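You operate a simulated robot arm through the tools that you are given. There is no shell and no other tool.

The job below is to be done with a simulated robot arm. You get a single attempt, and the scene is never put back.

TASK
Set the lane rail wide, then brush the crumbs out and fix the rail at standard.
Fine: open the lane gate for it and shut it after; put the brush back. Set down upright: brush with green band. What is to be rubbed or washed off counts as gone when no trace of it is left.

Only the result counts: the job must be done as asked and must still hold three seconds after the hand-in. Knocking over, shifting, dropping, spilling or breaking anything else fails it.

THE ROBOT
A 6-joint arm with a two-finger gripper, fixed in place. Base frame: the origin is at the foot of the arm, x ahead of it, y to its left, z up. Lengths are in mm, angles in degrees, forces in N, time in s.
It reaches about 1298 mm from its shoulder. Its first joint turns from -149.0 to 149.0 degrees. Payload 1.57 kg.
The TCP is the grasp point between the finger pads, 21 mm short of the fingertips. In the tool frame z runs along the fingers and y along their closing line. The gripper opens to 70 mm. The gripper's body begins 50 mm behind the TCP.
Orientation is that of the tool frame in the base frame, as a unit quaternion [x, y, z, w]. With the fingers straight down and closing along the base's y, the tool's x points along the base's -x, its y along +y and its z along -z.

THE INTERFACE
- The arm moves only by the tool play_rows. Its argument "motion" is a list of rows, each a list of 3 entries, a list of its own where there are three numbers: the turn, a rotation vector about the tool's x, y, z in degrees, then the shift along the tool's x, y, z in mm, then the finger opening in mm, from 0 to 70. In form: [[[rx, ry, rz], [x, y, z], grip], ...]. A call has 1 to 20 rows; each row shifts and turns the commanded pose from where the row before left it, along the tool's axes as they then stand. Each row takes 0.2 s and may step no farther than 50 mm and 8.6 degrees from the row before; otherwise, or with a gripper value out of range, the whole call is refused. A pose out of reach is approached as far as the arm can. The call stops where the force on the tool passes 60 N (or 10 N more than at its start, if that is more) or the arm is blocked; 0.2 s more then pass. Each finger halts on what it meets, pressing with about 30 N; the grip force reading is that of the motor and also rises with nothing between the fingers. The clock runs only during rows and for 0.2 s after the last one: add rows that do not move to give the fingers time. It gives the time, the measured TCP pose, the force on the tool (base axes), the opening and the grip force at its end, in the units of the frame above (readings bear some noise), with the torque about the TCP (base axes, N m) and any sound that the robot's microphone picked up.
- Cameras (640 x 400 px; columns grow to the right, rows downward): "scene" is fixed at [51.6, 649.5, 1494.2]; the picture's right is [0.20, -0.98, 0.00], its down [-0.81, -0.16, -0.56] and it looks along [0.55, 0.11, -0.83] (base axes); focal length 315 px, centre (320, 200). "wrist" rides on the gripper at [79, 4, -81] in the tool frame; the picture's right is [-0.05, 1.00, 0.00], its down [-0.67, -0.04, -0.74] and it looks along [-0.74, -0.04, 0.67] (tool axes); focal length 256 px, centre (320, 200).
- get_image(camera): a new picture of that camera. No time passes.
- lift_body(by): slides the trunk up (or, below 0, down) by that many mm; the arm rides with it, the base frame stays. It gives what a move gives, with no picture.
- pixel_to_xyz(camera, pixels): for up to 12 pixels [column, row] of the newest picture of that camera ("zoom" is the newest enlarged one), the place [x, y, z] in the base frame of the surface seen there, good to about 3 mm. No time passes.
- enlarge(camera, box): a new picture of the part [left, top, right, bottom] of that camera's present view, enlarged. No time passes.
- close_job(): hands the job in; it is judged then, once.

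Open the gripper and draw the arm clear of the work before you hand the job in, unless the task says otherwise.

The tools are called after "Request:" by a JSON object that holds its "name" and its "arguments". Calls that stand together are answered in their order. play_rows: Moves the arm, as the interface text tells. Its arguments: {"type":"object","properties":{"motion":{"type":"array","items":{"type":"array"}}},"required":["motion"]} The other tools are called the same way: lift_body (by) slides the trunk up or down; get_image (camera) takes a picture; pixel_to_xyz (camera, pixels) gives the place of the surface under pixels of a picture; enlarge (camera, box) takes an enlarged picture of a part of a camera's view; close_job () hands the job in.

At the start:

```text
clock: 0.0
tool_pos: [427.1, 554.3, 1190.1]
orientation: [0.001, 1.0, 0.0, 0.0]
force: [0.1, -0.2, 0.4]
ft_torque: [-0.01, -0.02, 0.02]
width: 69.9
grip_force: 0.0
trunk travel left (down, up): [-871.0, 99.0]
```

scene: 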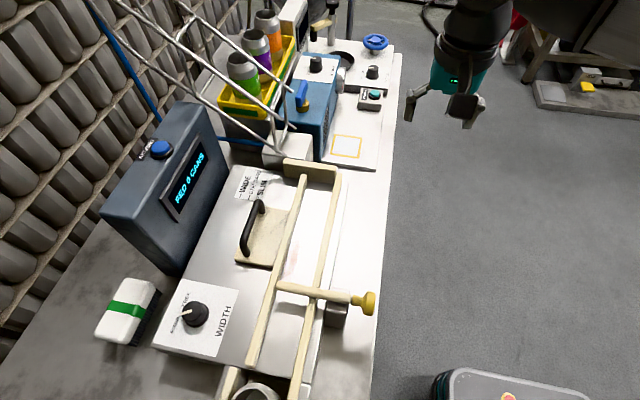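
wrist: 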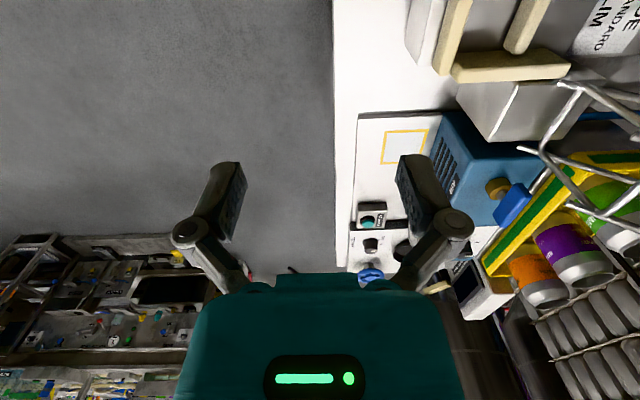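

The scene picture shows a lane with rails, a yellow-knobbed piece at (360,303), a WIDTH dial at (195,315), a brush with green band at (127,312), and labels WIDE/STANDARD/SLIM at (252,185). I'll enlarge these areas for details.

Request:
{"name": "enlarge", "arguments": {"camera": "scene", "box": [80, 250, 260, 370]}}

Request:
{"name": "enlarge", "arguments": {"camera": "scene", "box": [210, 140, 390, 260]}}

Request:
{"name": "enlarge", "arguments": {"camera": "scene", "box": [220, 260, 400, 400]}}

Request:
{"name": "enlarge", "arguments": {"camera": "scene", "box": [90, 90, 270, 280]}}

```text
3.33 times, centred on (170, 310) of scene
```

zoom: 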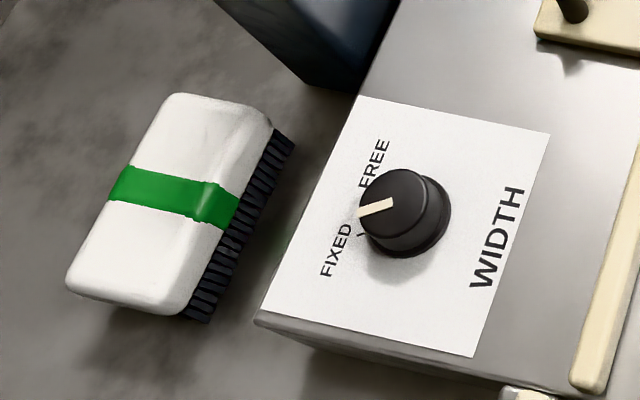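

```text
3.33 times, centred on (300, 200) of scene
```

zoom: 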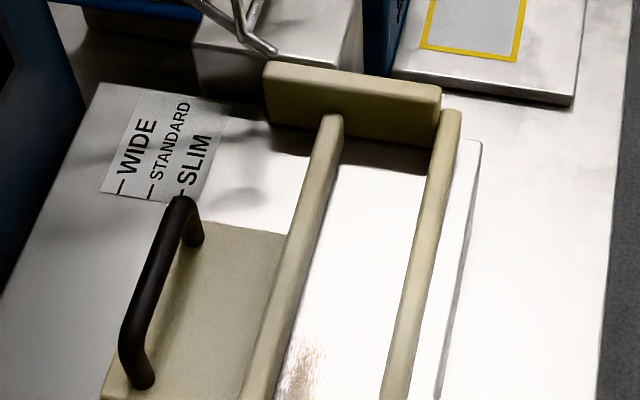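

```text
2.86 times, centred on (310, 330) of scene
```

zoom: 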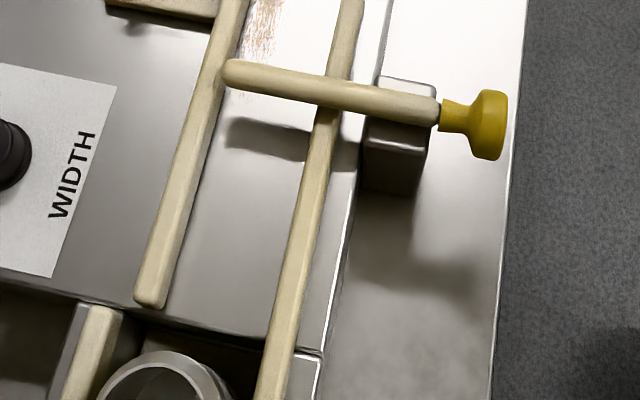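

```text
2.11 times, centred on (180, 185) of scene
```

zoom: 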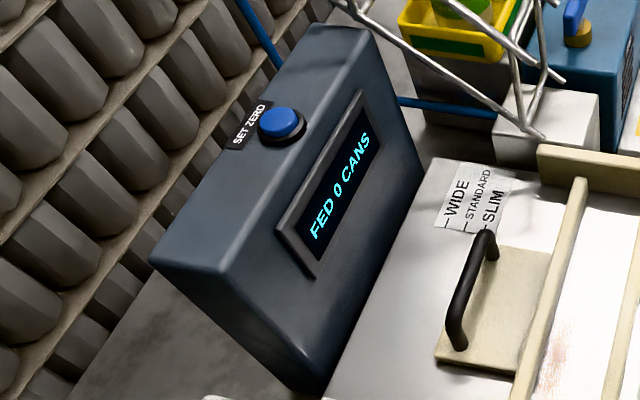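

I'll zoom tighter on the dial, gate and crumbs, then measure points.

Request:
{"name": "enlarge", "arguments": {"camera": "scene", "box": [155, 280, 245, 350]}}

Request:
{"name": "pixel_to_xyz", "arguments": {"camera": "zoom", "pixels": [[320, 200], [250, 190], [300, 190], [200, 200]]}}

Request:
{"name": "enlarge", "arguments": {"camera": "scene", "box": [260, 230, 320, 290]}}

Request:
{"name": "pixel_to_xyz", "arguments": {"camera": "scene", "pixels": [[280, 286], [310, 292], [350, 299], [366, 303], [372, 295], [336, 310], [290, 258], [305, 180], [250, 362], [337, 180], [300, 380], [270, 320]]}}

Request:
{"name": "pixel_to_xyz", "arguments": {"camera": "scene", "pixels": [[259, 202], [253, 225], [243, 250], [240, 220], [265, 215], [282, 212], [236, 260], [270, 265], [127, 312], [130, 282], [105, 335], [135, 340]]}}

```text
5.71 times, centred on (200, 315) of scene
```

zoom: 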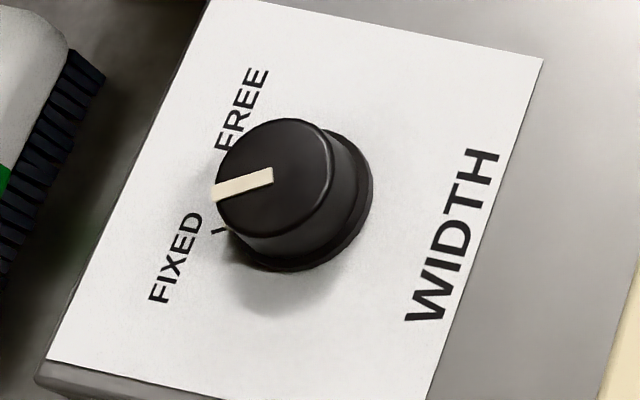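

```text
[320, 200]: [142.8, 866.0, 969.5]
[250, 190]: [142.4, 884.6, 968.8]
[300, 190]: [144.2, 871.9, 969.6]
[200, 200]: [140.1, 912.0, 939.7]
```

```text
6.67 times, centred on (290, 260) of scene
```

zoom: 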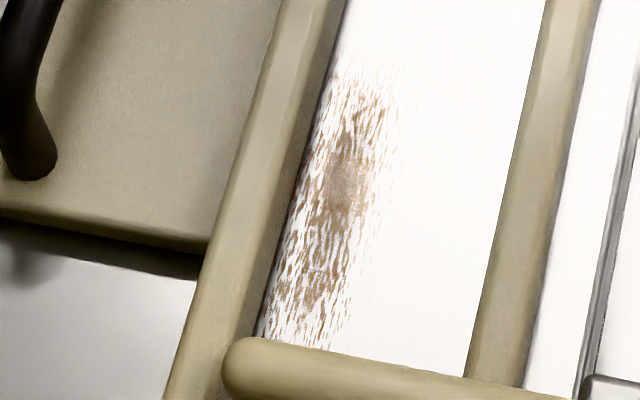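

```text
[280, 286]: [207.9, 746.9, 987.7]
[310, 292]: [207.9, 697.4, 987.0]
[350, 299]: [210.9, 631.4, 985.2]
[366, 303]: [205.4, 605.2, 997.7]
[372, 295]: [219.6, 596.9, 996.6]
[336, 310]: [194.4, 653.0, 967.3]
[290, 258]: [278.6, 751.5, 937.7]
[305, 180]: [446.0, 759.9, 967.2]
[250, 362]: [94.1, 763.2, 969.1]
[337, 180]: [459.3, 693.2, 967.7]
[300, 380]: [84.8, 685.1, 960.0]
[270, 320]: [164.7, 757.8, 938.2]
```

```text
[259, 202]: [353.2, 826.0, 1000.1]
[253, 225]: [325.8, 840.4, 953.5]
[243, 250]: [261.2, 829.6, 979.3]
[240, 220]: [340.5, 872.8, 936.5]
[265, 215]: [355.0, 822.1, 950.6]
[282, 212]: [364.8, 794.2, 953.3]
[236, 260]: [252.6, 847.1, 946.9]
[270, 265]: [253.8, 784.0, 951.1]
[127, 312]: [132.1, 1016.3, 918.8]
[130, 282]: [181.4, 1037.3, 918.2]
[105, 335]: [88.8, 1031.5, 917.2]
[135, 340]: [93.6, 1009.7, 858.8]
```

The lane runs along x with rails at y≈758 (movable) and y≈692 (fixed). I'll measure nearby tall things before moving for a closer look.

Request:
{"name": "pixel_to_xyz", "arguments": {"camera": "scene", "pixels": [[105, 215], [200, 110], [160, 148], [180, 270], [285, 130], [230, 60], [190, 40], [330, 170], [290, 165], [300, 145], [255, 390], [230, 380]]}}

Request:
{"name": "enlarge", "arguments": {"camera": "scene", "box": [220, 150, 300, 210]}}

Request:
{"name": "enlarge", "arguments": {"camera": "scene", "box": [320, 280, 390, 330]}}

Request:
{"name": "enlarge", "arguments": {"camera": "scene", "box": [200, 340, 360, 400]}}

```text
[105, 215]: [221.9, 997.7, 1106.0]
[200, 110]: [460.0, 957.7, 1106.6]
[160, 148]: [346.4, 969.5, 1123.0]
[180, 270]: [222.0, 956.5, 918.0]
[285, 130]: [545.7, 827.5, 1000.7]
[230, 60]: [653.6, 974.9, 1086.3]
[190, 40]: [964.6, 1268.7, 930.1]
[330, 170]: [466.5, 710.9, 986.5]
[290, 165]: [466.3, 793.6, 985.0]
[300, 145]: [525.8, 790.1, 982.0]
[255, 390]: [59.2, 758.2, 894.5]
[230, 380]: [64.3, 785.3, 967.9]
```

```text
6.67 times, centred on (260, 180) of scene
```

zoom: 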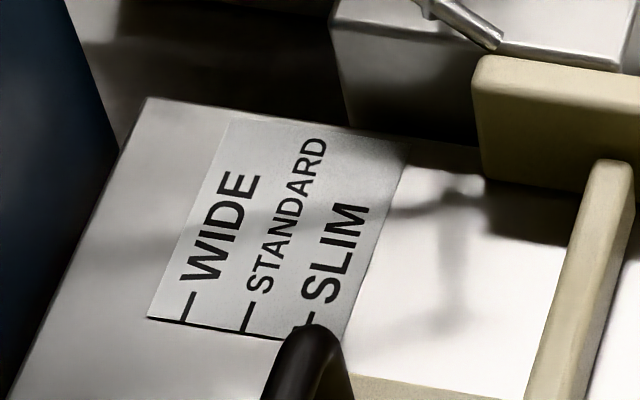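

```text
8.00 times, centred on (355, 305) of scene
```

zoom: 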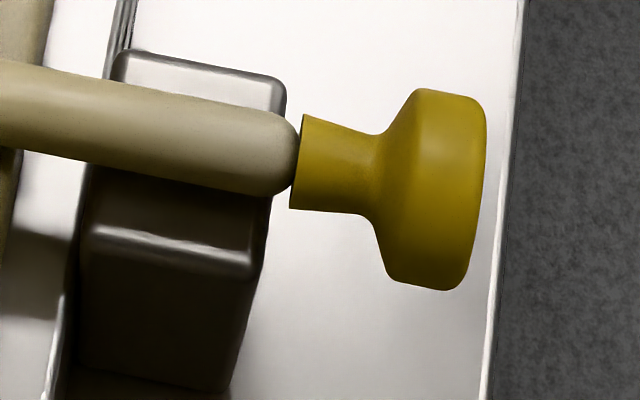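

```text
4.00 times, centred on (280, 370) of scene
```

zoom: 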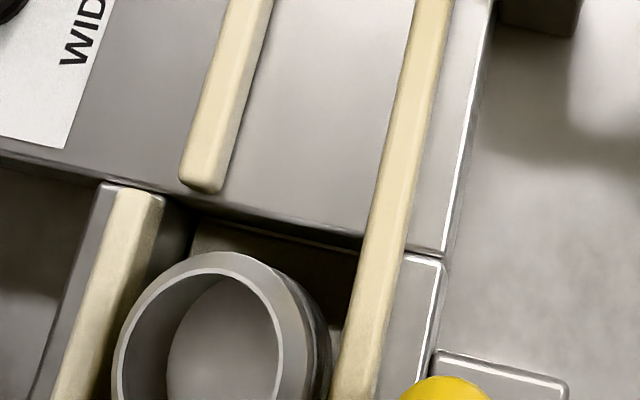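

I'll measure the tick positions and label vs. the handle plate using the current zoom and re-enlarge.

Request:
{"name": "enlarge", "arguments": {"camera": "scene", "box": [220, 150, 300, 210]}}

Request:
{"name": "pixel_to_xyz", "arguments": {"camera": "zoom", "pixels": [[186, 308], [246, 320], [304, 322], [380, 388], [590, 170], [580, 250], [150, 318], [350, 338], [318, 340], [450, 300]]}}

Request:
{"name": "enlarge", "arguments": {"camera": "scene", "box": [225, 190, 305, 280]}}

Request:
{"name": "pixel_to_xyz", "arguments": {"camera": "zoom", "pixels": [[360, 100], [330, 60], [300, 50], [310, 110], [230, 70], [190, 190], [170, 270], [145, 330], [410, 110], [450, 120], [330, 330], [460, 200]]}}

```text
6.67 times, centred on (260, 180) of scene
```

zoom: 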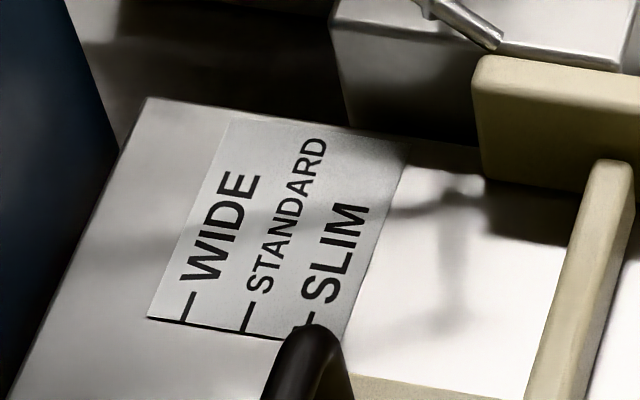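

```text
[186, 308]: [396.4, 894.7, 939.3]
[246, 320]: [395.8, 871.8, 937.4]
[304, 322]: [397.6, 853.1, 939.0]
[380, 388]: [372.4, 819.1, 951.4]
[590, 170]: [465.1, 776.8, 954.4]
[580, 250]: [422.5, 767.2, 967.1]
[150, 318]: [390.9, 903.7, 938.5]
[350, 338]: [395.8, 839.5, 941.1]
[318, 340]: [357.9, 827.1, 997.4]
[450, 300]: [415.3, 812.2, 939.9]
```

```text
4.44 times, centred on (265, 235) of scene
```

zoom: 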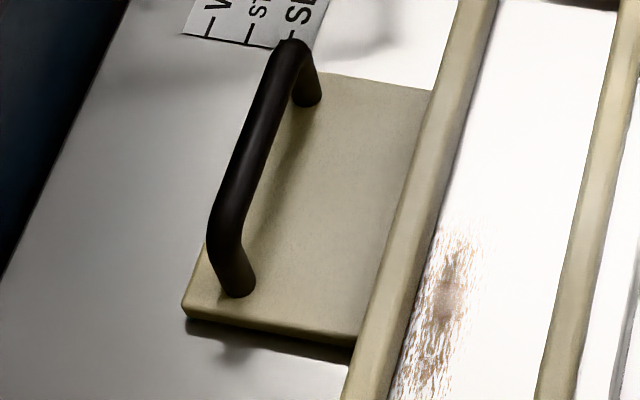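

```text
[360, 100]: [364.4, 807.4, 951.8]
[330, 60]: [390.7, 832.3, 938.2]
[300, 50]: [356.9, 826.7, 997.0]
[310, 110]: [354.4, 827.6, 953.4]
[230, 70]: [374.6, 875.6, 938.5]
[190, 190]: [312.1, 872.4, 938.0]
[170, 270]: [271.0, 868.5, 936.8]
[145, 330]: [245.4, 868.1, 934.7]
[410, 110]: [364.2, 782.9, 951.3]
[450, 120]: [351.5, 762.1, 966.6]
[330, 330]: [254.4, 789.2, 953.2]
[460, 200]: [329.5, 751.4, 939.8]
```

FIXED is the current knob position (pointer parallel to the FIXED tick). The plate's left edge (y≈850) seems to align with the SLIM tick; I'll move the arm up and toward the lane for a wrist view to confirm.

Request:
{"name": "play_rows", "arguments": {"motion": [[[0, 0, 0], [32.7, 24.6, -6], 70], [[0, 0, 0], [32.7, 24.6, -6], 70], [[0, 0, 0], [32.7, 24.6, -6], 70], [[0, 0, 0], [32.7, 24.6, -6], 70], [[0, 0, 0], [32.7, 24.6, -6], 70], [[0, 0, 0], [32.7, 24.6, -6], 70], [[0, 0, 0], [32.7, 24.6, -6], 70], [[0, 0, 0], [32.7, 24.6, -6], 70], [[0, 0, 0], [32.7, 24.6, -6], 70], [[0, 0, 0], [32.7, 24.6, -6], 70]]}}

Request:
{"name": "get_image", "arguments": {"camera": "wrist"}}

Request:
{"name": "get_image", "arguments": {"camera": "scene"}}

```text
clock: 2.2
tool_pos: [98.3, 801.1, 1189.0]
orientation: [-0.001, 1.0, 0.0, 0.0]
force: [-0.6, 0.5, -0.2]
ft_torque: [0.0, 0.01, 0.01]
width: 69.8
grip_force: 0.2
out of reach, approached as far as the arm can: row 1, 2, 3, 4, 5, 6, 7, 8, 9, 10
trunk travel left (down, up): [-871.0, 99.0]
```

```text
taken
```

wrist: 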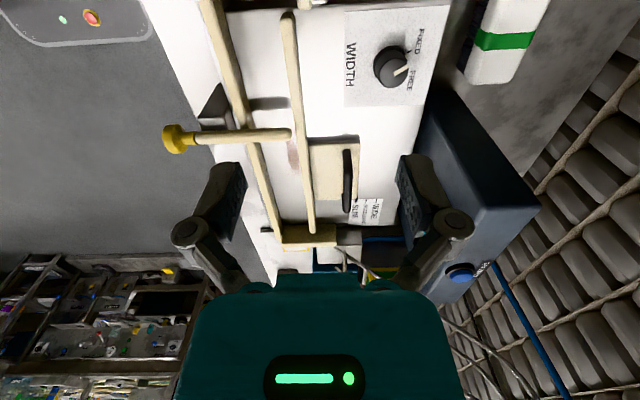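

```text
taken
```

scene: 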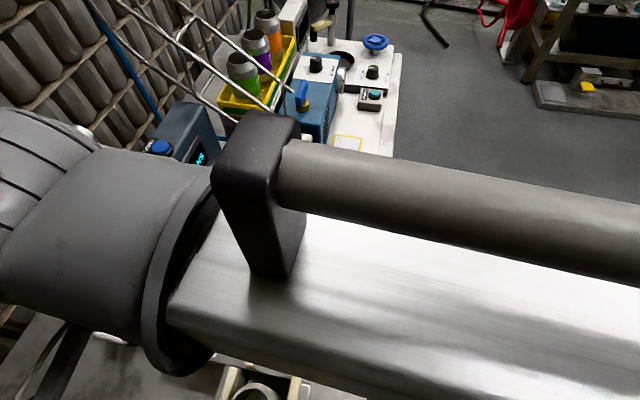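

The wrist view shows the gate at (230,135), rail plate and label at (365,210), and WIDTH knob at (390,65). I'll enlarge each of these.

Request:
{"name": "enlarge", "arguments": {"camera": "wrist", "box": [280, 120, 400, 240]}}

Request:
{"name": "enlarge", "arguments": {"camera": "wrist", "box": [340, 0, 460, 110]}}

Request:
{"name": "enlarge", "arguments": {"camera": "wrist", "box": [150, 60, 310, 190]}}

```text
3.33 times, centred on (340, 180) of wrist
```

zoom: 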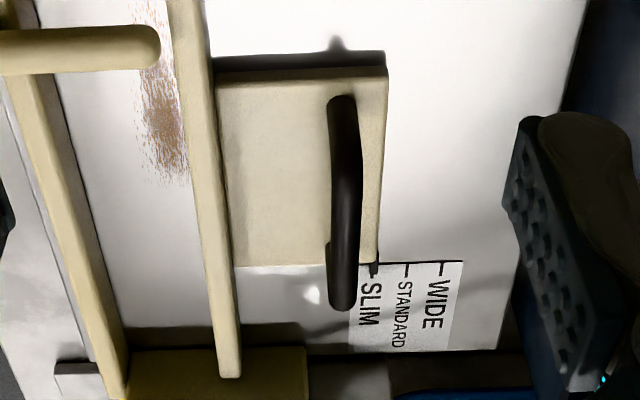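

```text
3.64 times, centred on (400, 55) of wrist
```

zoom: 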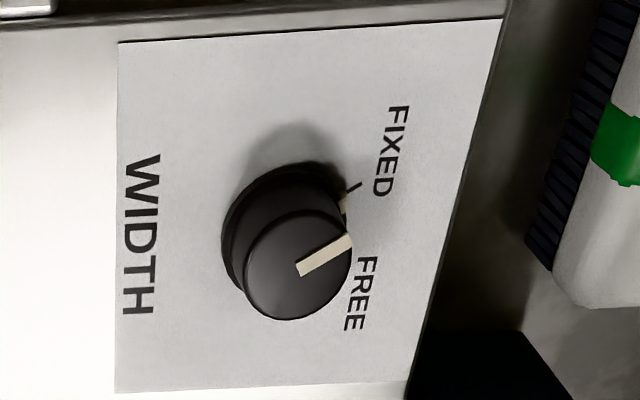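

```text
3.08 times, centred on (230, 125) of wrist
```

zoom: 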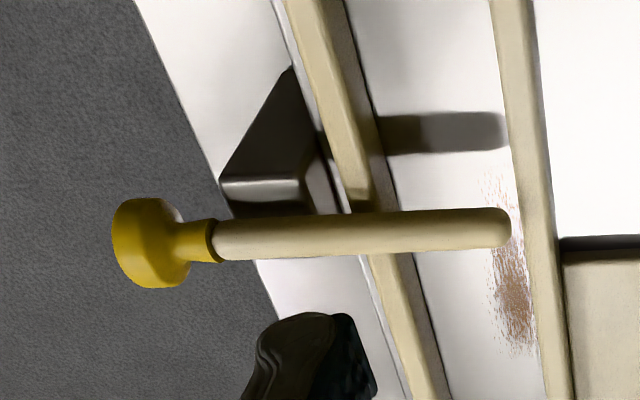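

The black pointer at the plate corner lines up with SLIM, so the rail is at SLIM and the knob is at FIXED. I'll measure knob, label texts, and gate geometry from the wrist view.

Request:
{"name": "enlarge", "arguments": {"camera": "wrist", "box": [340, 0, 460, 110]}}

Request:
{"name": "pixel_to_xyz", "arguments": {"camera": "zoom", "pixels": [[298, 262], [248, 265], [346, 262], [300, 215], [300, 315], [343, 242], [390, 150], [360, 290], [355, 187], [228, 230], [290, 168], [320, 175]]}}

Request:
{"name": "pixel_to_xyz", "arguments": {"camera": "wrist", "pixels": [[286, 134], [250, 134], [225, 134], [205, 135], [198, 136], [192, 137], [182, 137], [172, 137], [165, 137], [215, 108], [225, 90], [180, 124]]}}

```text
3.64 times, centred on (400, 55) of wrist
```

zoom: 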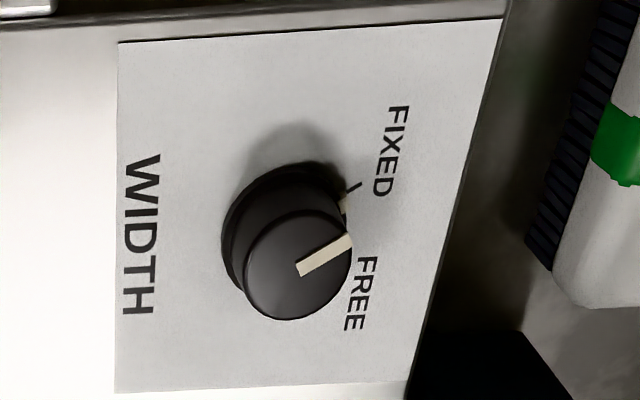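

```text
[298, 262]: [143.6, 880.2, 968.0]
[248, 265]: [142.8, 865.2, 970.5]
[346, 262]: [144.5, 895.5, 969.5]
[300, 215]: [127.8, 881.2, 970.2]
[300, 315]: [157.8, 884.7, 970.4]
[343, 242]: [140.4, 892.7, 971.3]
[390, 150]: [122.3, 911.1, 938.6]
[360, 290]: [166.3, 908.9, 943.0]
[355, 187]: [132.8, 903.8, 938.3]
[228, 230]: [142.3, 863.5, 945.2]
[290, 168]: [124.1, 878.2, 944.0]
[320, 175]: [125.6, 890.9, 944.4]
```

```text
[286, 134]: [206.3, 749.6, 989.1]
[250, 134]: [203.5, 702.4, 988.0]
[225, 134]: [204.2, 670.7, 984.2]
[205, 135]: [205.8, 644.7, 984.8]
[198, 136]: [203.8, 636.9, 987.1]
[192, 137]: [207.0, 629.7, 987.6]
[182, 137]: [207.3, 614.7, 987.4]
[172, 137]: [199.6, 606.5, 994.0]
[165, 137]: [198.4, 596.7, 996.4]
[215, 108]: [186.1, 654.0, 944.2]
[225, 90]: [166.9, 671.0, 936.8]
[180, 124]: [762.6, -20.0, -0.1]
```

Knob centre is about (143, 880.5), top z≈970, radius ≈15.5. I'll move above the knob, fingers open along y, and part-way down, then check pose.

Request:
{"name": "play_rows", "arguments": {"motion": [[[0, 0, 0], [-22, 40, 0], 70], [[0, 0, 0], [-22, 40, 0], 70], [[0, 0, 0], [0, 0, 40], 70], [[0, 0, 0], [0, 0, 40], 70], [[0, 0, 0], [0, 0, 0], 70]]}}

Request:
{"name": "get_image", "arguments": {"camera": "wrist"}}

```text
clock: 3.4
tool_pos: [143.6, 878.9, 1189.0]
orientation: [0.0, 1.0, 0.001, 0.0]
force: [-0.7, -0.8, -0.2]
ft_torque: [-0.02, -0.03, 0.03]
width: 70.0
grip_force: 0.0
out of reach, approached as far as the arm can: row 3, 4
trunk travel left (down, up): [-871.0, 99.0]
```

```text
taken
```

wrist: 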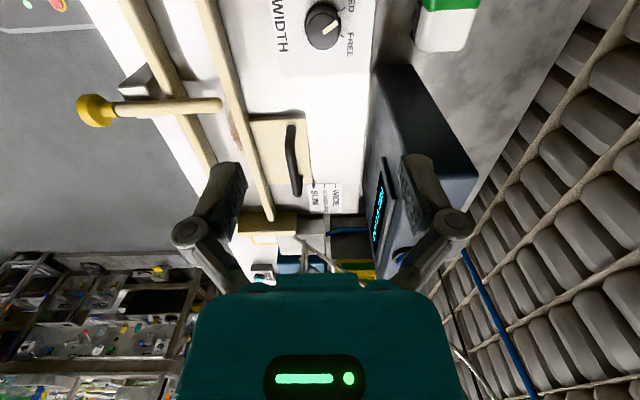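

Vertical moves by the arm seem not reachable here (z stays at 1189), so height probably comes from the trunk. I'll test lowering the trunk by 60 mm.

Request:
{"name": "lift_body", "arguments": {"by": -60}}

```text
clock: 4.4
tool_pos: [144.2, 878.7, 1130.7]
orientation: [0.0, 1.0, 0.0, 0.0]
force: [0.4, 0.1, 0.7]
ft_torque: [0.01, 0.02, 0.0]
width: 69.8
grip_force: 0.0
trunk travel left (down, up): [-811.0, 159.0]
```

The trunk lift works. I'll test whether the arm itself can do a small vertical move or tilt.

Request:
{"name": "play_rows", "arguments": {"motion": [[[0, 0, 0], [0, 0, 5], 70], [[0, 0, 0], [0, 0, 0], 70]]}}

```text
clock: 5.0
tool_pos: [144.2, 879.4, 1129.5]
orientation: [0.0, 1.0, 0.0, 0.001]
force: [-0.5, 0.7, -0.1]
ft_torque: [-0.01, 0.01, 0.02]
width: 70.2
grip_force: 0.0
out of reach, approached as far as the arm can: row 1
trunk travel left (down, up): [-811.0, 159.0]
```

The arm moves only horizontally; height comes from the trunk. I need the heights of the arm's links relative to the TCP to avoid hitting the device, so I'll take a scene picture.

Request:
{"name": "get_image", "arguments": {"camera": "scene"}}

Request:
{"name": "get_image", "arguments": {"camera": "wrist"}}

```text
taken
```

scene: 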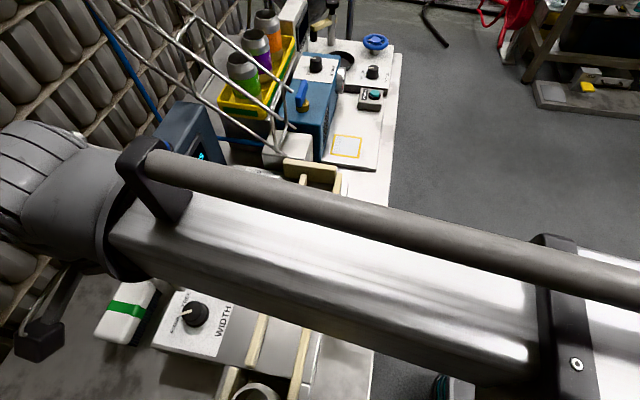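

```text
taken
```

wrist: 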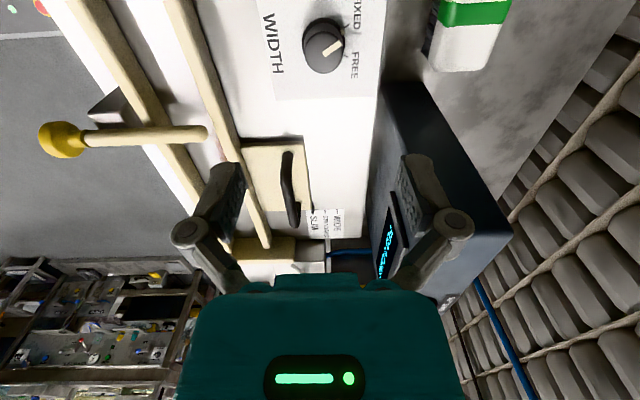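

I'll measure the arm link surfaces for their heights.

Request:
{"name": "pixel_to_xyz", "arguments": {"camera": "scene", "pixels": [[300, 230], [350, 310], [250, 300], [170, 280], [120, 260], [60, 180], [40, 330], [60, 290], [480, 300], [300, 200], [130, 280], [450, 360]]}}

```text
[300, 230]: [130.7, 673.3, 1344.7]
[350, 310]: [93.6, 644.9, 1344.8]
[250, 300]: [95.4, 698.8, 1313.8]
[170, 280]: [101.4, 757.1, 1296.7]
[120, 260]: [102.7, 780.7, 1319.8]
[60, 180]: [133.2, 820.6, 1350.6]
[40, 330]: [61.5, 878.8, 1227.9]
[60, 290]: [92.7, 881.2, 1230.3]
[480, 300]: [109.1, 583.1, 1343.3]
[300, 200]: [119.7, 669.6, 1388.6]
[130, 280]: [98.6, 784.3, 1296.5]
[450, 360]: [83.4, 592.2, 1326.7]
```

The arm link bottom sits about 160 mm above the TCP, which clears things here. I'll lower the trunk so the TCP is at z≈972 around the knob.

Request:
{"name": "lift_body", "arguments": {"by": -100}}

Request:
{"name": "get_image", "arguments": {"camera": "wrist"}}

```text
clock: 6.3
tool_pos: [143.9, 878.8, 1029.7]
orientation: [0.0, 1.0, -0.001, 0.001]
force: [0.3, -1.0, 0.7]
ft_torque: [0.0, 0.02, -0.01]
width: 70.0
grip_force: 0.0
trunk travel left (down, up): [-711.0, 259.0]
```

```text
taken
```

wrist: 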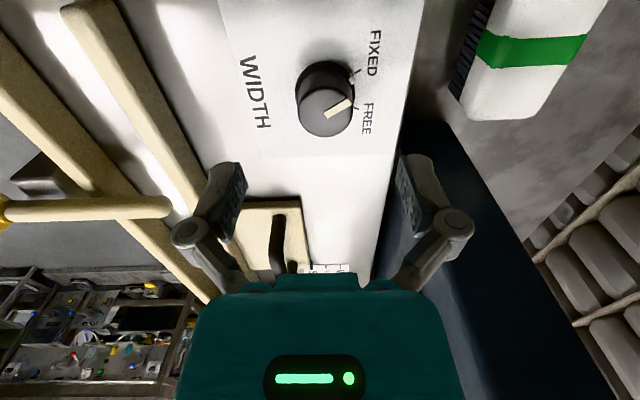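

The knob is centred between the fingers (column ~325). I'll enlarge to see the FREE tick.

Request:
{"name": "enlarge", "arguments": {"camera": "wrist", "box": [270, 30, 410, 160]}}

Request:
{"name": "pixel_to_xyz", "arguments": {"camera": "zoom", "pixels": [[260, 375], [440, 180], [440, 360], [240, 330], [150, 370], [340, 370], [250, 290], [250, 460]]}}

```text
3.08 times, centred on (340, 95) of wrist
```

zoom: 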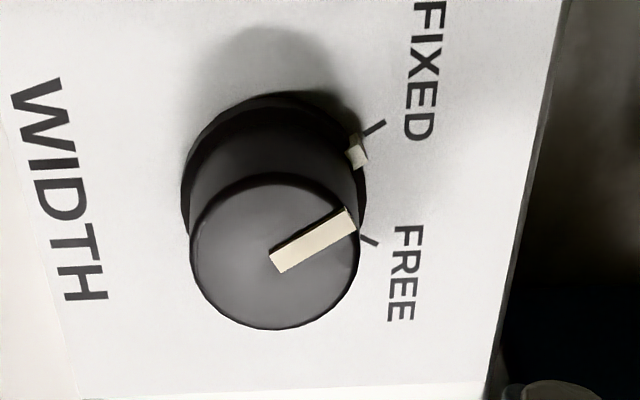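

```text
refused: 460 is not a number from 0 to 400
```

Both ticks are visible now: FIXED at (375,128), FREE at (370,240) in the zoom. I'll measure them.

Request:
{"name": "pixel_to_xyz", "arguments": {"camera": "zoom", "pixels": [[368, 133], [384, 122], [362, 236], [378, 243], [275, 250], [194, 250], [356, 250], [275, 180], [275, 322], [185, 190], [358, 155], [350, 215]]}}

```text
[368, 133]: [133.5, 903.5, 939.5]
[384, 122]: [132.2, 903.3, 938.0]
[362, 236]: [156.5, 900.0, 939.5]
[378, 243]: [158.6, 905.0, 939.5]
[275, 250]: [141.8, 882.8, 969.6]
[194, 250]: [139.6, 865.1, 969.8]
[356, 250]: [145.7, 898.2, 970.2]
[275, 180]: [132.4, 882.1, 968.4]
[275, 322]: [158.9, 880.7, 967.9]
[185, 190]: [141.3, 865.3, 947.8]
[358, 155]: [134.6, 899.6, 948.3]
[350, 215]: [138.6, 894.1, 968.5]
```

Ticks sit about ±30° from +y, so the turn is ~60° clockwise seen from above (tool +rz). I'll shift 2 mm in +y and lower to TCP z≈971.

Request:
{"name": "play_rows", "arguments": {"motion": [[[0, 0, 0], [0, 2, 0], 70], [[0, 0, 0], [0, 0, 0], 70]]}}

Request:
{"name": "lift_body", "arguments": {"by": -58}}

Request:
{"name": "get_image", "arguments": {"camera": "wrist"}}

```text
clock: 6.9
tool_pos: [143.0, 880.9, 1029.9]
orientation: [0.0, 1.0, 0.0, 0.001]
force: [0.4, 0.0, -0.2]
ft_torque: [0.02, 0.01, -0.03]
width: 70.0
grip_force: 0.2
trunk travel left (down, up): [-711.0, 259.0]
```

```text
clock: 7.9
tool_pos: [142.4, 880.2, 971.4]
orientation: [0.0, 1.0, 0.001, 0.0]
force: [-0.2, -0.1, 0.2]
ft_torque: [0.0, 0.02, 0.0]
width: 69.9
grip_force: 0.1
trunk travel left (down, up): [-653.0, 317.0]
```

```text
taken
```

wrist: 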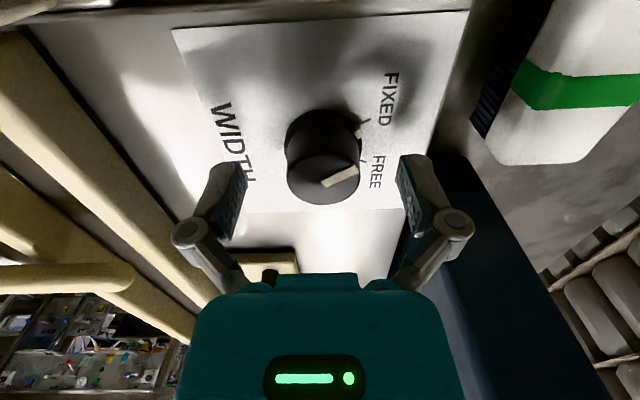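

I'll measure the knob top ellipse from this close view to refine centring.

Request:
{"name": "enlarge", "arguments": {"camera": "wrist", "box": [260, 90, 390, 220]}}

Request:
{"name": "pixel_to_xyz", "arguments": {"camera": "wrist", "pixels": [[323, 178], [290, 178], [357, 178], [323, 157], [323, 200], [300, 160], [346, 160], [300, 195], [346, 195], [310, 178], [336, 175], [323, 170]]}}

```text
3.08 times, centred on (325, 155) of wrist
```

zoom: 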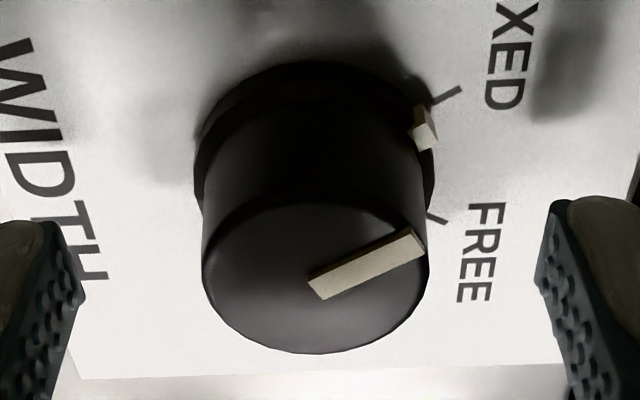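

```text
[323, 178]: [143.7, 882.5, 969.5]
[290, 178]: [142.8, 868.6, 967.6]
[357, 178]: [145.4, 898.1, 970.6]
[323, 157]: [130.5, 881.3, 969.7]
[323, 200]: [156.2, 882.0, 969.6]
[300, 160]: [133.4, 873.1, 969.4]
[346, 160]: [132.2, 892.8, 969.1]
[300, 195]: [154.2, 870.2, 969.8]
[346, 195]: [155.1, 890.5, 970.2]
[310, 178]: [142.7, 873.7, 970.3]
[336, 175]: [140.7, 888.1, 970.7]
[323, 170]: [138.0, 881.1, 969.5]
```

Knob centre is about (144.5, 882). I'll nudge and close on the knob.

Request:
{"name": "play_rows", "arguments": {"motion": [[[0, 0, 0], [-1, 1.5, 0], 70], [[0, 0, 0], [0, 0, 0], 20], [[0, 0, 0], [0, 0, 0], 20], [[0, 0, 0], [0, 0, 0], 20], [[0, 0, 0], [0, 0, 0], 20], [[0, 0, 0], [0, 0, 0], 20]]}}

```text
clock: 9.3
tool_pos: [144.0, 883.3, 971.6]
orientation: [0.001, 1.0, 0.0, -0.001]
force: [-0.5, 4.6, 7.0]
ft_torque: [0.12, 0.01, 0.02]
width: 34.5
grip_force: 32.2
trunk travel left (down, up): [-653.0, 317.0]
```

Gripped at 34.5 mm. I'll turn +60° about tool z (clockwise from above) in 7.5° steps.

Request:
{"name": "play_rows", "arguments": {"motion": [[[0, 0, 7.5], [0, 0, 0], 20], [[0, 0, 7.5], [0, 0, 0], 20], [[0, 0, 7.5], [0, 0, 0], 20], [[0, 0, 7.5], [0, 0, 0], 20]]}}

Request:
{"name": "get_image", "arguments": {"camera": "wrist"}}

```text
clock: 10.3
tool_pos: [144.5, 882.2, 973.0]
orientation: [0.261, 0.965, 0.001, 0.0]
force: [4.4, 7.3, 10.2]
ft_torque: [-0.05, -0.17, 0.03]
width: 34.5
grip_force: 31.7
trunk travel left (down, up): [-653.0, 317.0]
```

```text
taken
```

wrist: 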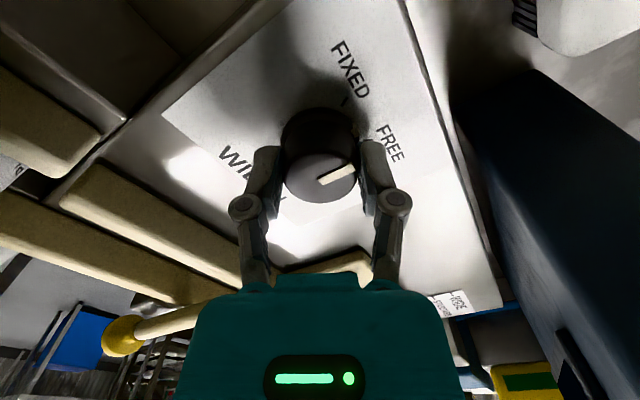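

The knob turned with the gripper. I'll continue the remaining 30°.

Request:
{"name": "play_rows", "arguments": {"motion": [[[0, 0, 7.5], [0, 0, 0], 20], [[0, 0, 7.5], [0, 0, 0], 20], [[0, 0, 7.5], [0, 0, 0], 20], [[0, 0, 7.5], [0, 0, 0], 20]]}}

Request:
{"name": "get_image", "arguments": {"camera": "wrist"}}

Request:
{"name": "enlarge", "arguments": {"camera": "wrist", "box": [260, 60, 420, 220]}}

```text
clock: 11.3
tool_pos: [144.3, 882.8, 972.5]
orientation: [0.501, 0.865, 0.0, -0.001]
force: [4.2, 5.0, 8.0]
ft_torque: [0.17, -0.14, 0.71]
width: 34.5
grip_force: 32.4
trunk travel left (down, up): [-653.0, 317.0]
```

```text
taken
```

wrist: 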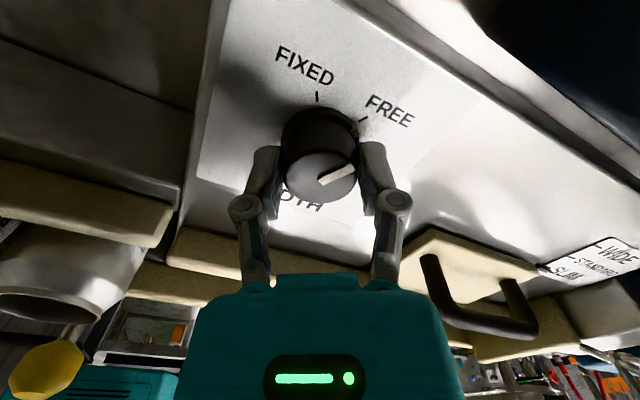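

```text
2.50 times, centred on (340, 140) of wrist
```

zoom: 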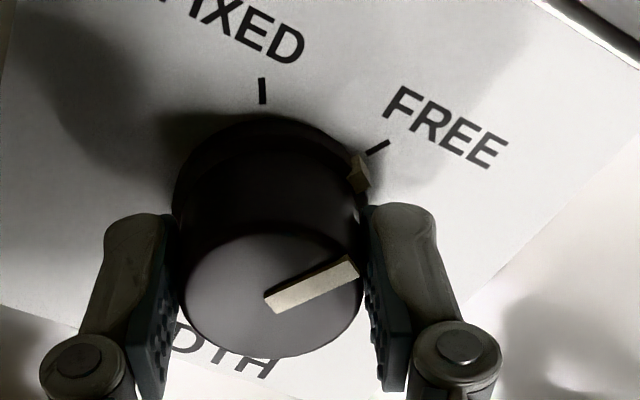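

The index mark now lines up with the FREE tick and torque about z rose (end stop). I'll open the gripper.

Request:
{"name": "play_rows", "arguments": {"motion": [[[0, 0, 0], [0, 0, 0], 45], [[0, 0, 0], [0, 0, 0], 70], [[0, 0, 0], [0, 0, 0], 70], [[0, 0, 0], [0, 0, 0], 70]]}}

Request:
{"name": "enlarge", "arguments": {"camera": "wrist", "box": [260, 60, 420, 220]}}

```text
clock: 12.3
tool_pos: [143.6, 882.8, 971.7]
orientation: [0.5, 0.866, 0.0, 0.0]
force: [-0.7, 1.1, -0.1]
ft_torque: [-0.06, 0.0, 0.03]
width: 70.1
grip_force: 0.0
trunk travel left (down, up): [-653.0, 317.0]
```

```text
2.50 times, centred on (340, 140) of wrist
```

zoom: 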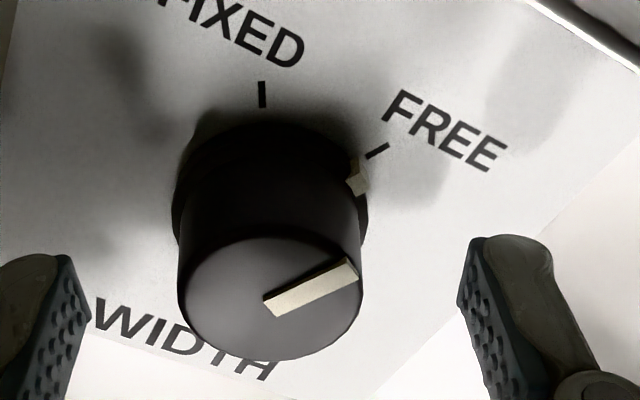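

The knob is at FREE and released. I'll raise the trunk 80 mm and then rotate back −60°.

Request:
{"name": "lift_body", "arguments": {"by": 80}}

Request:
{"name": "play_rows", "arguments": {"motion": [[[0, 0, -7.5], [0, 0, 0], 70], [[0, 0, -7.5], [0, 0, 0], 70], [[0, 0, -7.5], [0, 0, 0], 70], [[0, 0, -7.5], [0, 0, 0], 70], [[0, 0, -7.5], [0, 0, 0], 70], [[0, 0, -7.5], [0, 0, 0], 70], [[0, 0, -7.5], [0, 0, 0], 70], [[0, 0, -7.5], [0, 0, 0], 70], [[0, 0, 0], [0, 0, 0], 70]]}}

Request:
{"name": "get_image", "arguments": {"camera": "wrist"}}

Request:
{"name": "get_image", "arguments": {"camera": "scene"}}

```text
clock: 13.5
tool_pos: [145.1, 883.4, 1051.0]
orientation: [0.5, 0.866, -0.001, -0.001]
force: [0.0, -1.0, -0.1]
ft_torque: [-0.03, 0.01, -0.02]
width: 70.3
grip_force: 0.0
trunk travel left (down, up): [-733.0, 237.0]
```

```text
clock: 15.5
tool_pos: [143.2, 882.5, 1051.2]
orientation: [0.0, 1.0, 0.001, 0.001]
force: [-0.2, -0.5, 0.1]
ft_torque: [0.0, 0.0, -0.01]
width: 69.8
grip_force: 0.0
trunk travel left (down, up): [-733.0, 237.0]
```

```text
taken
```

wrist: 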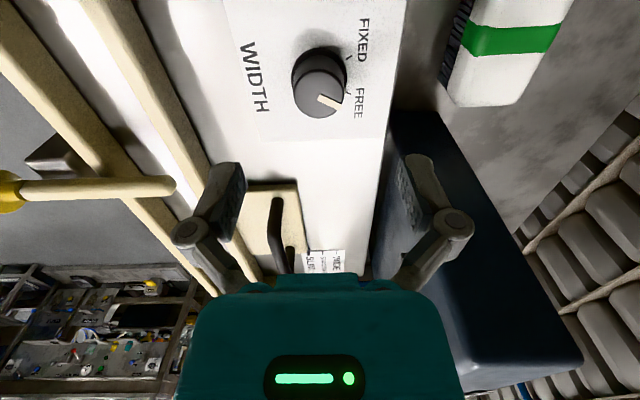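

```text
taken
```

scene: 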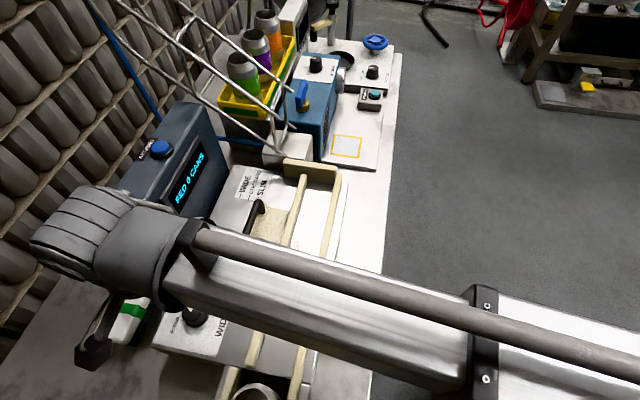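

Knob is at FREE. I'll measure the device faces and the rail handle from the current pictures.

Request:
{"name": "pixel_to_xyz", "arguments": {"camera": "scene", "pixels": [[190, 185], [215, 150], [215, 190], [200, 110], [180, 170], [130, 190], [180, 102], [190, 130], [60, 215], [140, 230], [100, 300], [95, 350]]}}

Request:
{"name": "pixel_to_xyz", "arguments": {"camera": "wrist", "pixels": [[277, 205], [275, 225], [280, 245], [247, 187], [297, 184], [297, 205], [410, 120], [400, 150], [390, 200], [500, 300], [575, 355], [440, 120]]}}

```text
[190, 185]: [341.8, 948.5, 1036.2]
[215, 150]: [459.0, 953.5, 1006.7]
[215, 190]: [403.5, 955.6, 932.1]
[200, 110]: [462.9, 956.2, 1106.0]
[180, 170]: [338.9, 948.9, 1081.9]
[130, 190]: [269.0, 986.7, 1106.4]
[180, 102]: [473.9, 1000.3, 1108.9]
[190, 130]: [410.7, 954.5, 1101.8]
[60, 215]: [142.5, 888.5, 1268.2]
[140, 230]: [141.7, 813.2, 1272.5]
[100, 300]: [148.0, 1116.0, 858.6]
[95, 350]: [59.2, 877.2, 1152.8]
```

```text
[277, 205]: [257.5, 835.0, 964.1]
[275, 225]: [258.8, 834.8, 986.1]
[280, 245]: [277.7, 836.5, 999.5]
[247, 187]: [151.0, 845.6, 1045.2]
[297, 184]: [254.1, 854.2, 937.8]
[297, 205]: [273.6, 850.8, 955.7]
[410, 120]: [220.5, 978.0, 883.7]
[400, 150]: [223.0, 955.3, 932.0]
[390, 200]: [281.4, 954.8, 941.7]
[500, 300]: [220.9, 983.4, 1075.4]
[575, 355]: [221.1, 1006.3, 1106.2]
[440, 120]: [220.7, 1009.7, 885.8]
```

The handle bar is at y≈828, x 258–355, top z≈1000; device face at y≈948–955 leaves room. I'll move above the handle middle.

Request:
{"name": "play_rows", "arguments": {"motion": [[[0, 0, 0], [-40.7, -13.6, 0], 70], [[0, 0, 0], [-40.7, -13.6, 0], 70], [[0, 0, 0], [-40.7, -13.6, 0], 70], [[0, 0, 0], [-40.7, -13.6, 0], 70], [[0, 0, 0], [0, 0, 0], 70]]}}

Request:
{"name": "get_image", "arguments": {"camera": "wrist"}}

Request:
{"name": "get_image", "arguments": {"camera": "scene"}}

```text
clock: 16.7
tool_pos: [306.1, 828.5, 1051.4]
orientation: [0.0, 1.0, -0.001, 0.0]
force: [-0.1, 0.6, -0.8]
ft_torque: [0.02, 0.01, 0.01]
width: 70.0
grip_force: 0.1
trunk travel left (down, up): [-733.0, 237.0]
```

```text
taken
```

wrist: 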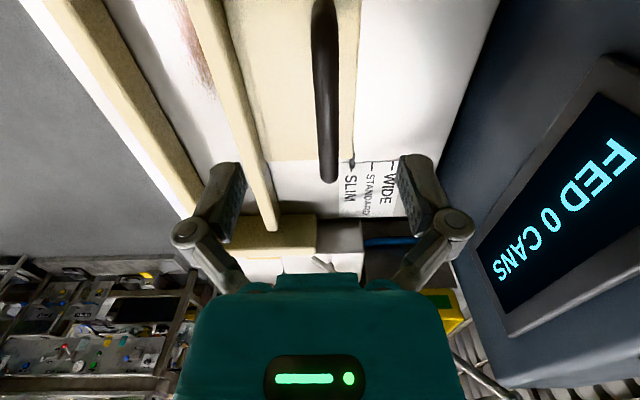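

```text
taken
```

scene: 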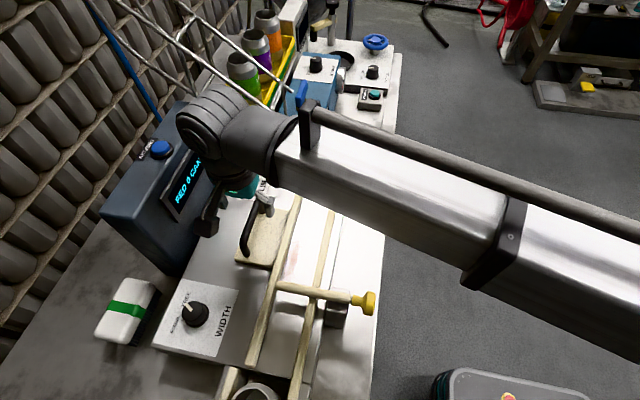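

The handle bar is centred between the fingers (col 322). I'll check the wrist barrel's clearance to the device before lowering.

Request:
{"name": "pixel_to_xyz", "arguments": {"camera": "scene", "pixels": [[185, 125], [215, 100], [220, 150], [200, 155], [240, 160], [205, 220], [240, 185], [265, 130], [195, 100], [210, 170], [250, 170], [230, 130]]}}

Request:
{"name": "enlarge", "arguments": {"camera": "scene", "box": [150, 80, 310, 240]}}

Request:
{"name": "enlarge", "arguments": {"camera": "wrist", "box": [300, 130, 420, 230]}}

```text
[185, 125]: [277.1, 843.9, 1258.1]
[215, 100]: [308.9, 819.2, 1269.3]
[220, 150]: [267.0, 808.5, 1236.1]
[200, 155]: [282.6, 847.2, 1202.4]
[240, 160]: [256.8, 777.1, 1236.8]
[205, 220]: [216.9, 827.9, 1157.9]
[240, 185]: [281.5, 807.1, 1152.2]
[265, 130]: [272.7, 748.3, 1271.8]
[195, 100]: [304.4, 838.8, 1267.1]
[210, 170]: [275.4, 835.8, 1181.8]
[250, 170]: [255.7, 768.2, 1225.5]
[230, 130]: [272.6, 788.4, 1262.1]
```

```text
2.50 times, centred on (230, 160) of scene
```

zoom: 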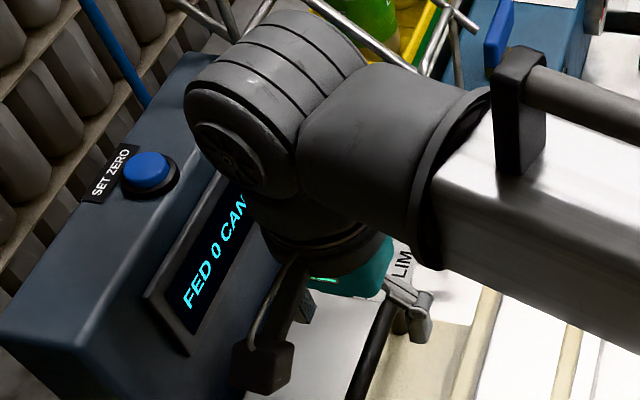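

```text
4.00 times, centred on (360, 180) of wrist
```

zoom: 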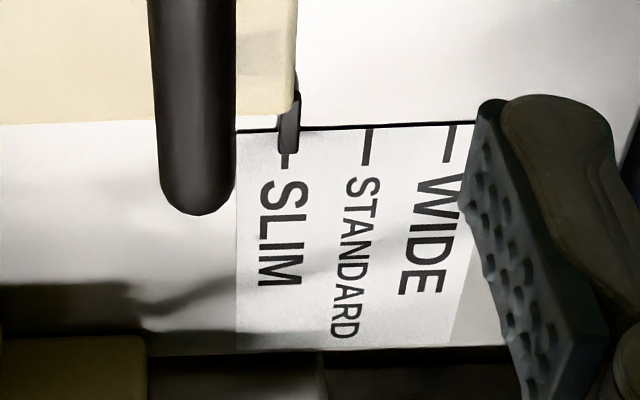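

Clearance is fine. I'll measure the three ticks and the pointer in this zoom.

Request:
{"name": "pixel_to_xyz", "arguments": {"camera": "zoom", "pixels": [[285, 158], [365, 150], [449, 145], [290, 120], [295, 100], [230, 60], [160, 60], [196, 100]]}}

Request:
{"name": "lift_body", "arguments": {"by": -60}}

Request:
{"name": "get_image", "arguments": {"camera": "wrist"}}

```text
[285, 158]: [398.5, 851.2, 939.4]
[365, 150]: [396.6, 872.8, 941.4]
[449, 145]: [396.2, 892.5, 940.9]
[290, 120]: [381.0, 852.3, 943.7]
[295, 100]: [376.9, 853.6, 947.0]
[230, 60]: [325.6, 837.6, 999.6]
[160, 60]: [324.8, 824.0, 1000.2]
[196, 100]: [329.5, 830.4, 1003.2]
```

```text
clock: 17.7
tool_pos: [305.3, 827.5, 991.5]
orientation: [0.0, 1.0, 0.0, 0.0]
force: [-0.3, -0.5, 0.0]
ft_torque: [0.0, 0.01, 0.02]
width: 70.0
grip_force: 0.1
trunk travel left (down, up): [-673.0, 297.0]
```

```text
taken
```

wrist: 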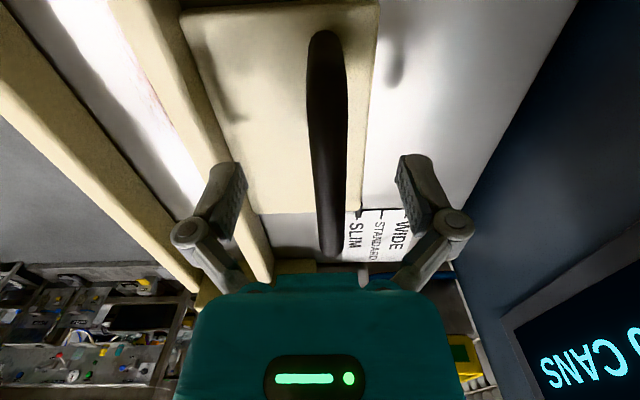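

Ticks are ~21 mm apart (851, 872, 893). I'll close the gripper on the handle bar.

Request:
{"name": "play_rows", "arguments": {"motion": [[[0, 0, 0], [0, 1.5, 0], 70], [[0, 0, 0], [0, 0, 0], 5], [[0, 0, 0], [0, 0, 0], 5], [[0, 0, 0], [0, 0, 0], 5], [[0, 0, 0], [0, 0, 0], 5], [[0, 0, 0], [0, 0, 0], 5], [[0, 0, 0], [0, 0, 0], 5]]}}

Request:
{"name": "enlarge", "arguments": {"camera": "wrist", "box": [280, 150, 440, 280]}}

```text
clock: 19.3
tool_pos: [306.4, 831.5, 992.2]
orientation: [0.0, 1.0, 0.001, 0.0]
force: [2.8, 25.1, 14.9]
ft_torque: [-0.13, 0.24, -0.02]
width: 12.8
grip_force: 31.7
trunk travel left (down, up): [-673.0, 297.0]
```

```text
3.08 times, centred on (360, 215) of wrist
```

zoom: 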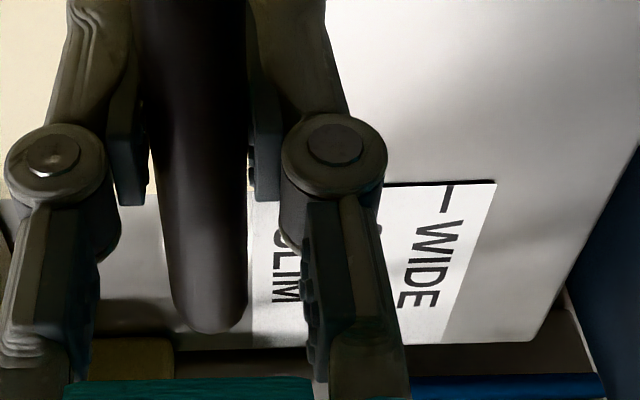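

Gripped (12.8 mm). I'll pull the rail +y toward WIDE in small steps.

Request:
{"name": "play_rows", "arguments": {"motion": [[[0, 0, 0], [0, 4, 0], 5], [[0, 0, 0], [0, 4, 0], 5], [[0, 0, 0], [0, 4, 0], 5], [[0, 0, 0], [0, 4, 0], 5], [[0, 0, 0], [0, 4, 0], 5]]}}

Request:
{"name": "get_image", "arguments": {"camera": "wrist"}}

```text
clock: 20.5
tool_pos: [306.1, 849.9, 990.6]
orientation: [0.0, 1.0, 0.0, 0.0]
force: [-4.4, -0.6, -7.0]
ft_torque: [-0.04, -0.05, -0.01]
width: 12.8
grip_force: 32.2
trunk travel left (down, up): [-673.0, 297.0]
```

```text
taken
```

wrist: 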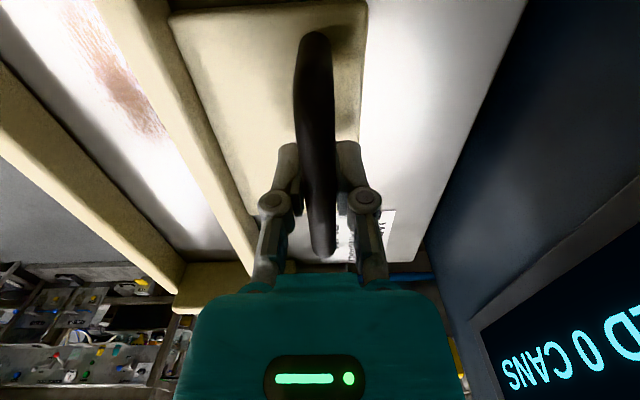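

The rail moved with low force. I'll continue another 23 mm toward WIDE.

Request:
{"name": "play_rows", "arguments": {"motion": [[[0, 0, 0], [0, 4, 0], 5], [[0, 0, 0], [0, 4, 0], 5], [[0, 0, 0], [0, 4, 0], 5], [[0, 0, 0], [0, 4, 0], 5], [[0, 0, 0], [0, 4, 0], 5], [[0, 0, 0], [0, 2, 0], 5], [[0, 0, 0], [0, 0, 0], 5]]}}

Request:
{"name": "get_image", "arguments": {"camera": "wrist"}}

Request:
{"name": "get_image", "arguments": {"camera": "scene"}}

```text
clock: 22.1
tool_pos: [304.9, 872.5, 991.8]
orientation: [-0.001, 1.0, -0.001, 0.0]
force: [-8.8, -2.1, -10.6]
ft_torque: [0.03, 0.4, -0.04]
width: 12.7
grip_force: 32.4
trunk travel left (down, up): [-673.0, 297.0]
```

```text
taken
```

wrist: 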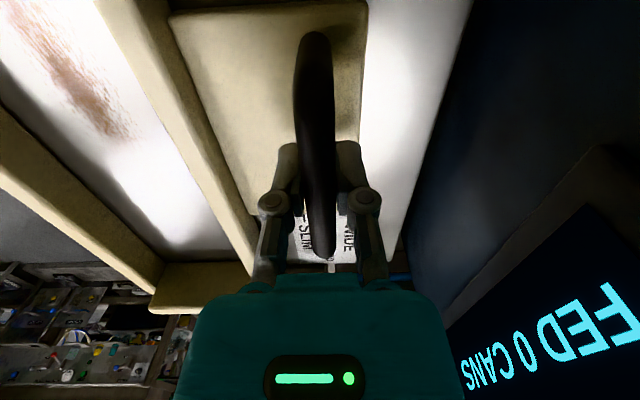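

```text
taken
```

scene: 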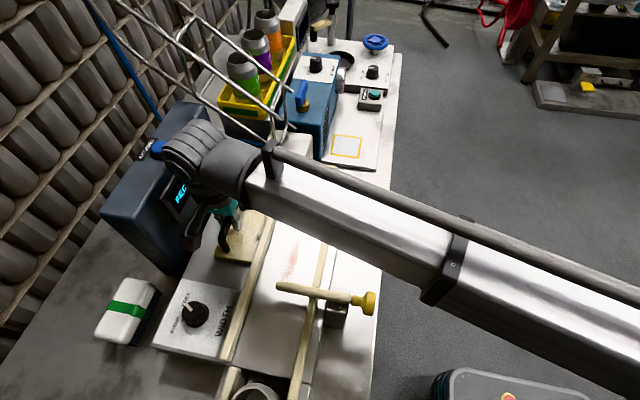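

The rail moved ~41 mm; I'll open the gripper and raise to view the pointer against WIDE.

Request:
{"name": "play_rows", "arguments": {"motion": [[[0, 0, 0], [0, 0, 0], 40], [[0, 0, 0], [0, 0, 0], 60], [[0, 0, 0], [0, 0, 0], 60], [[0, 0, 0], [0, 0, 0], 60]]}}

Request:
{"name": "lift_body", "arguments": {"by": 60}}

Request:
{"name": "enlarge", "arguments": {"camera": "wrist", "box": [270, 120, 390, 220]}}

```text
clock: 23.1
tool_pos: [307.3, 871.3, 991.6]
orientation: [0.0, 1.0, 0.0, 0.0]
force: [-0.6, 0.1, -0.5]
ft_torque: [0.01, -0.02, -0.03]
width: 60.0
grip_force: 0.2
trunk travel left (down, up): [-673.0, 297.0]
```

```text
clock: 24.1
tool_pos: [308.5, 871.8, 1051.8]
orientation: [-0.001, 1.0, -0.001, -0.001]
force: [-0.7, 0.2, -0.5]
ft_torque: [-0.01, -0.02, 0.02]
width: 60.2
grip_force: 0.1
trunk travel left (down, up): [-733.0, 237.0]
```

```text
4.00 times, centred on (330, 170) of wrist
```

zoom: 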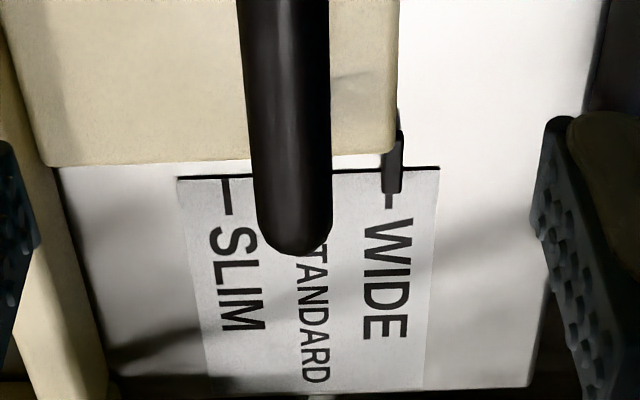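

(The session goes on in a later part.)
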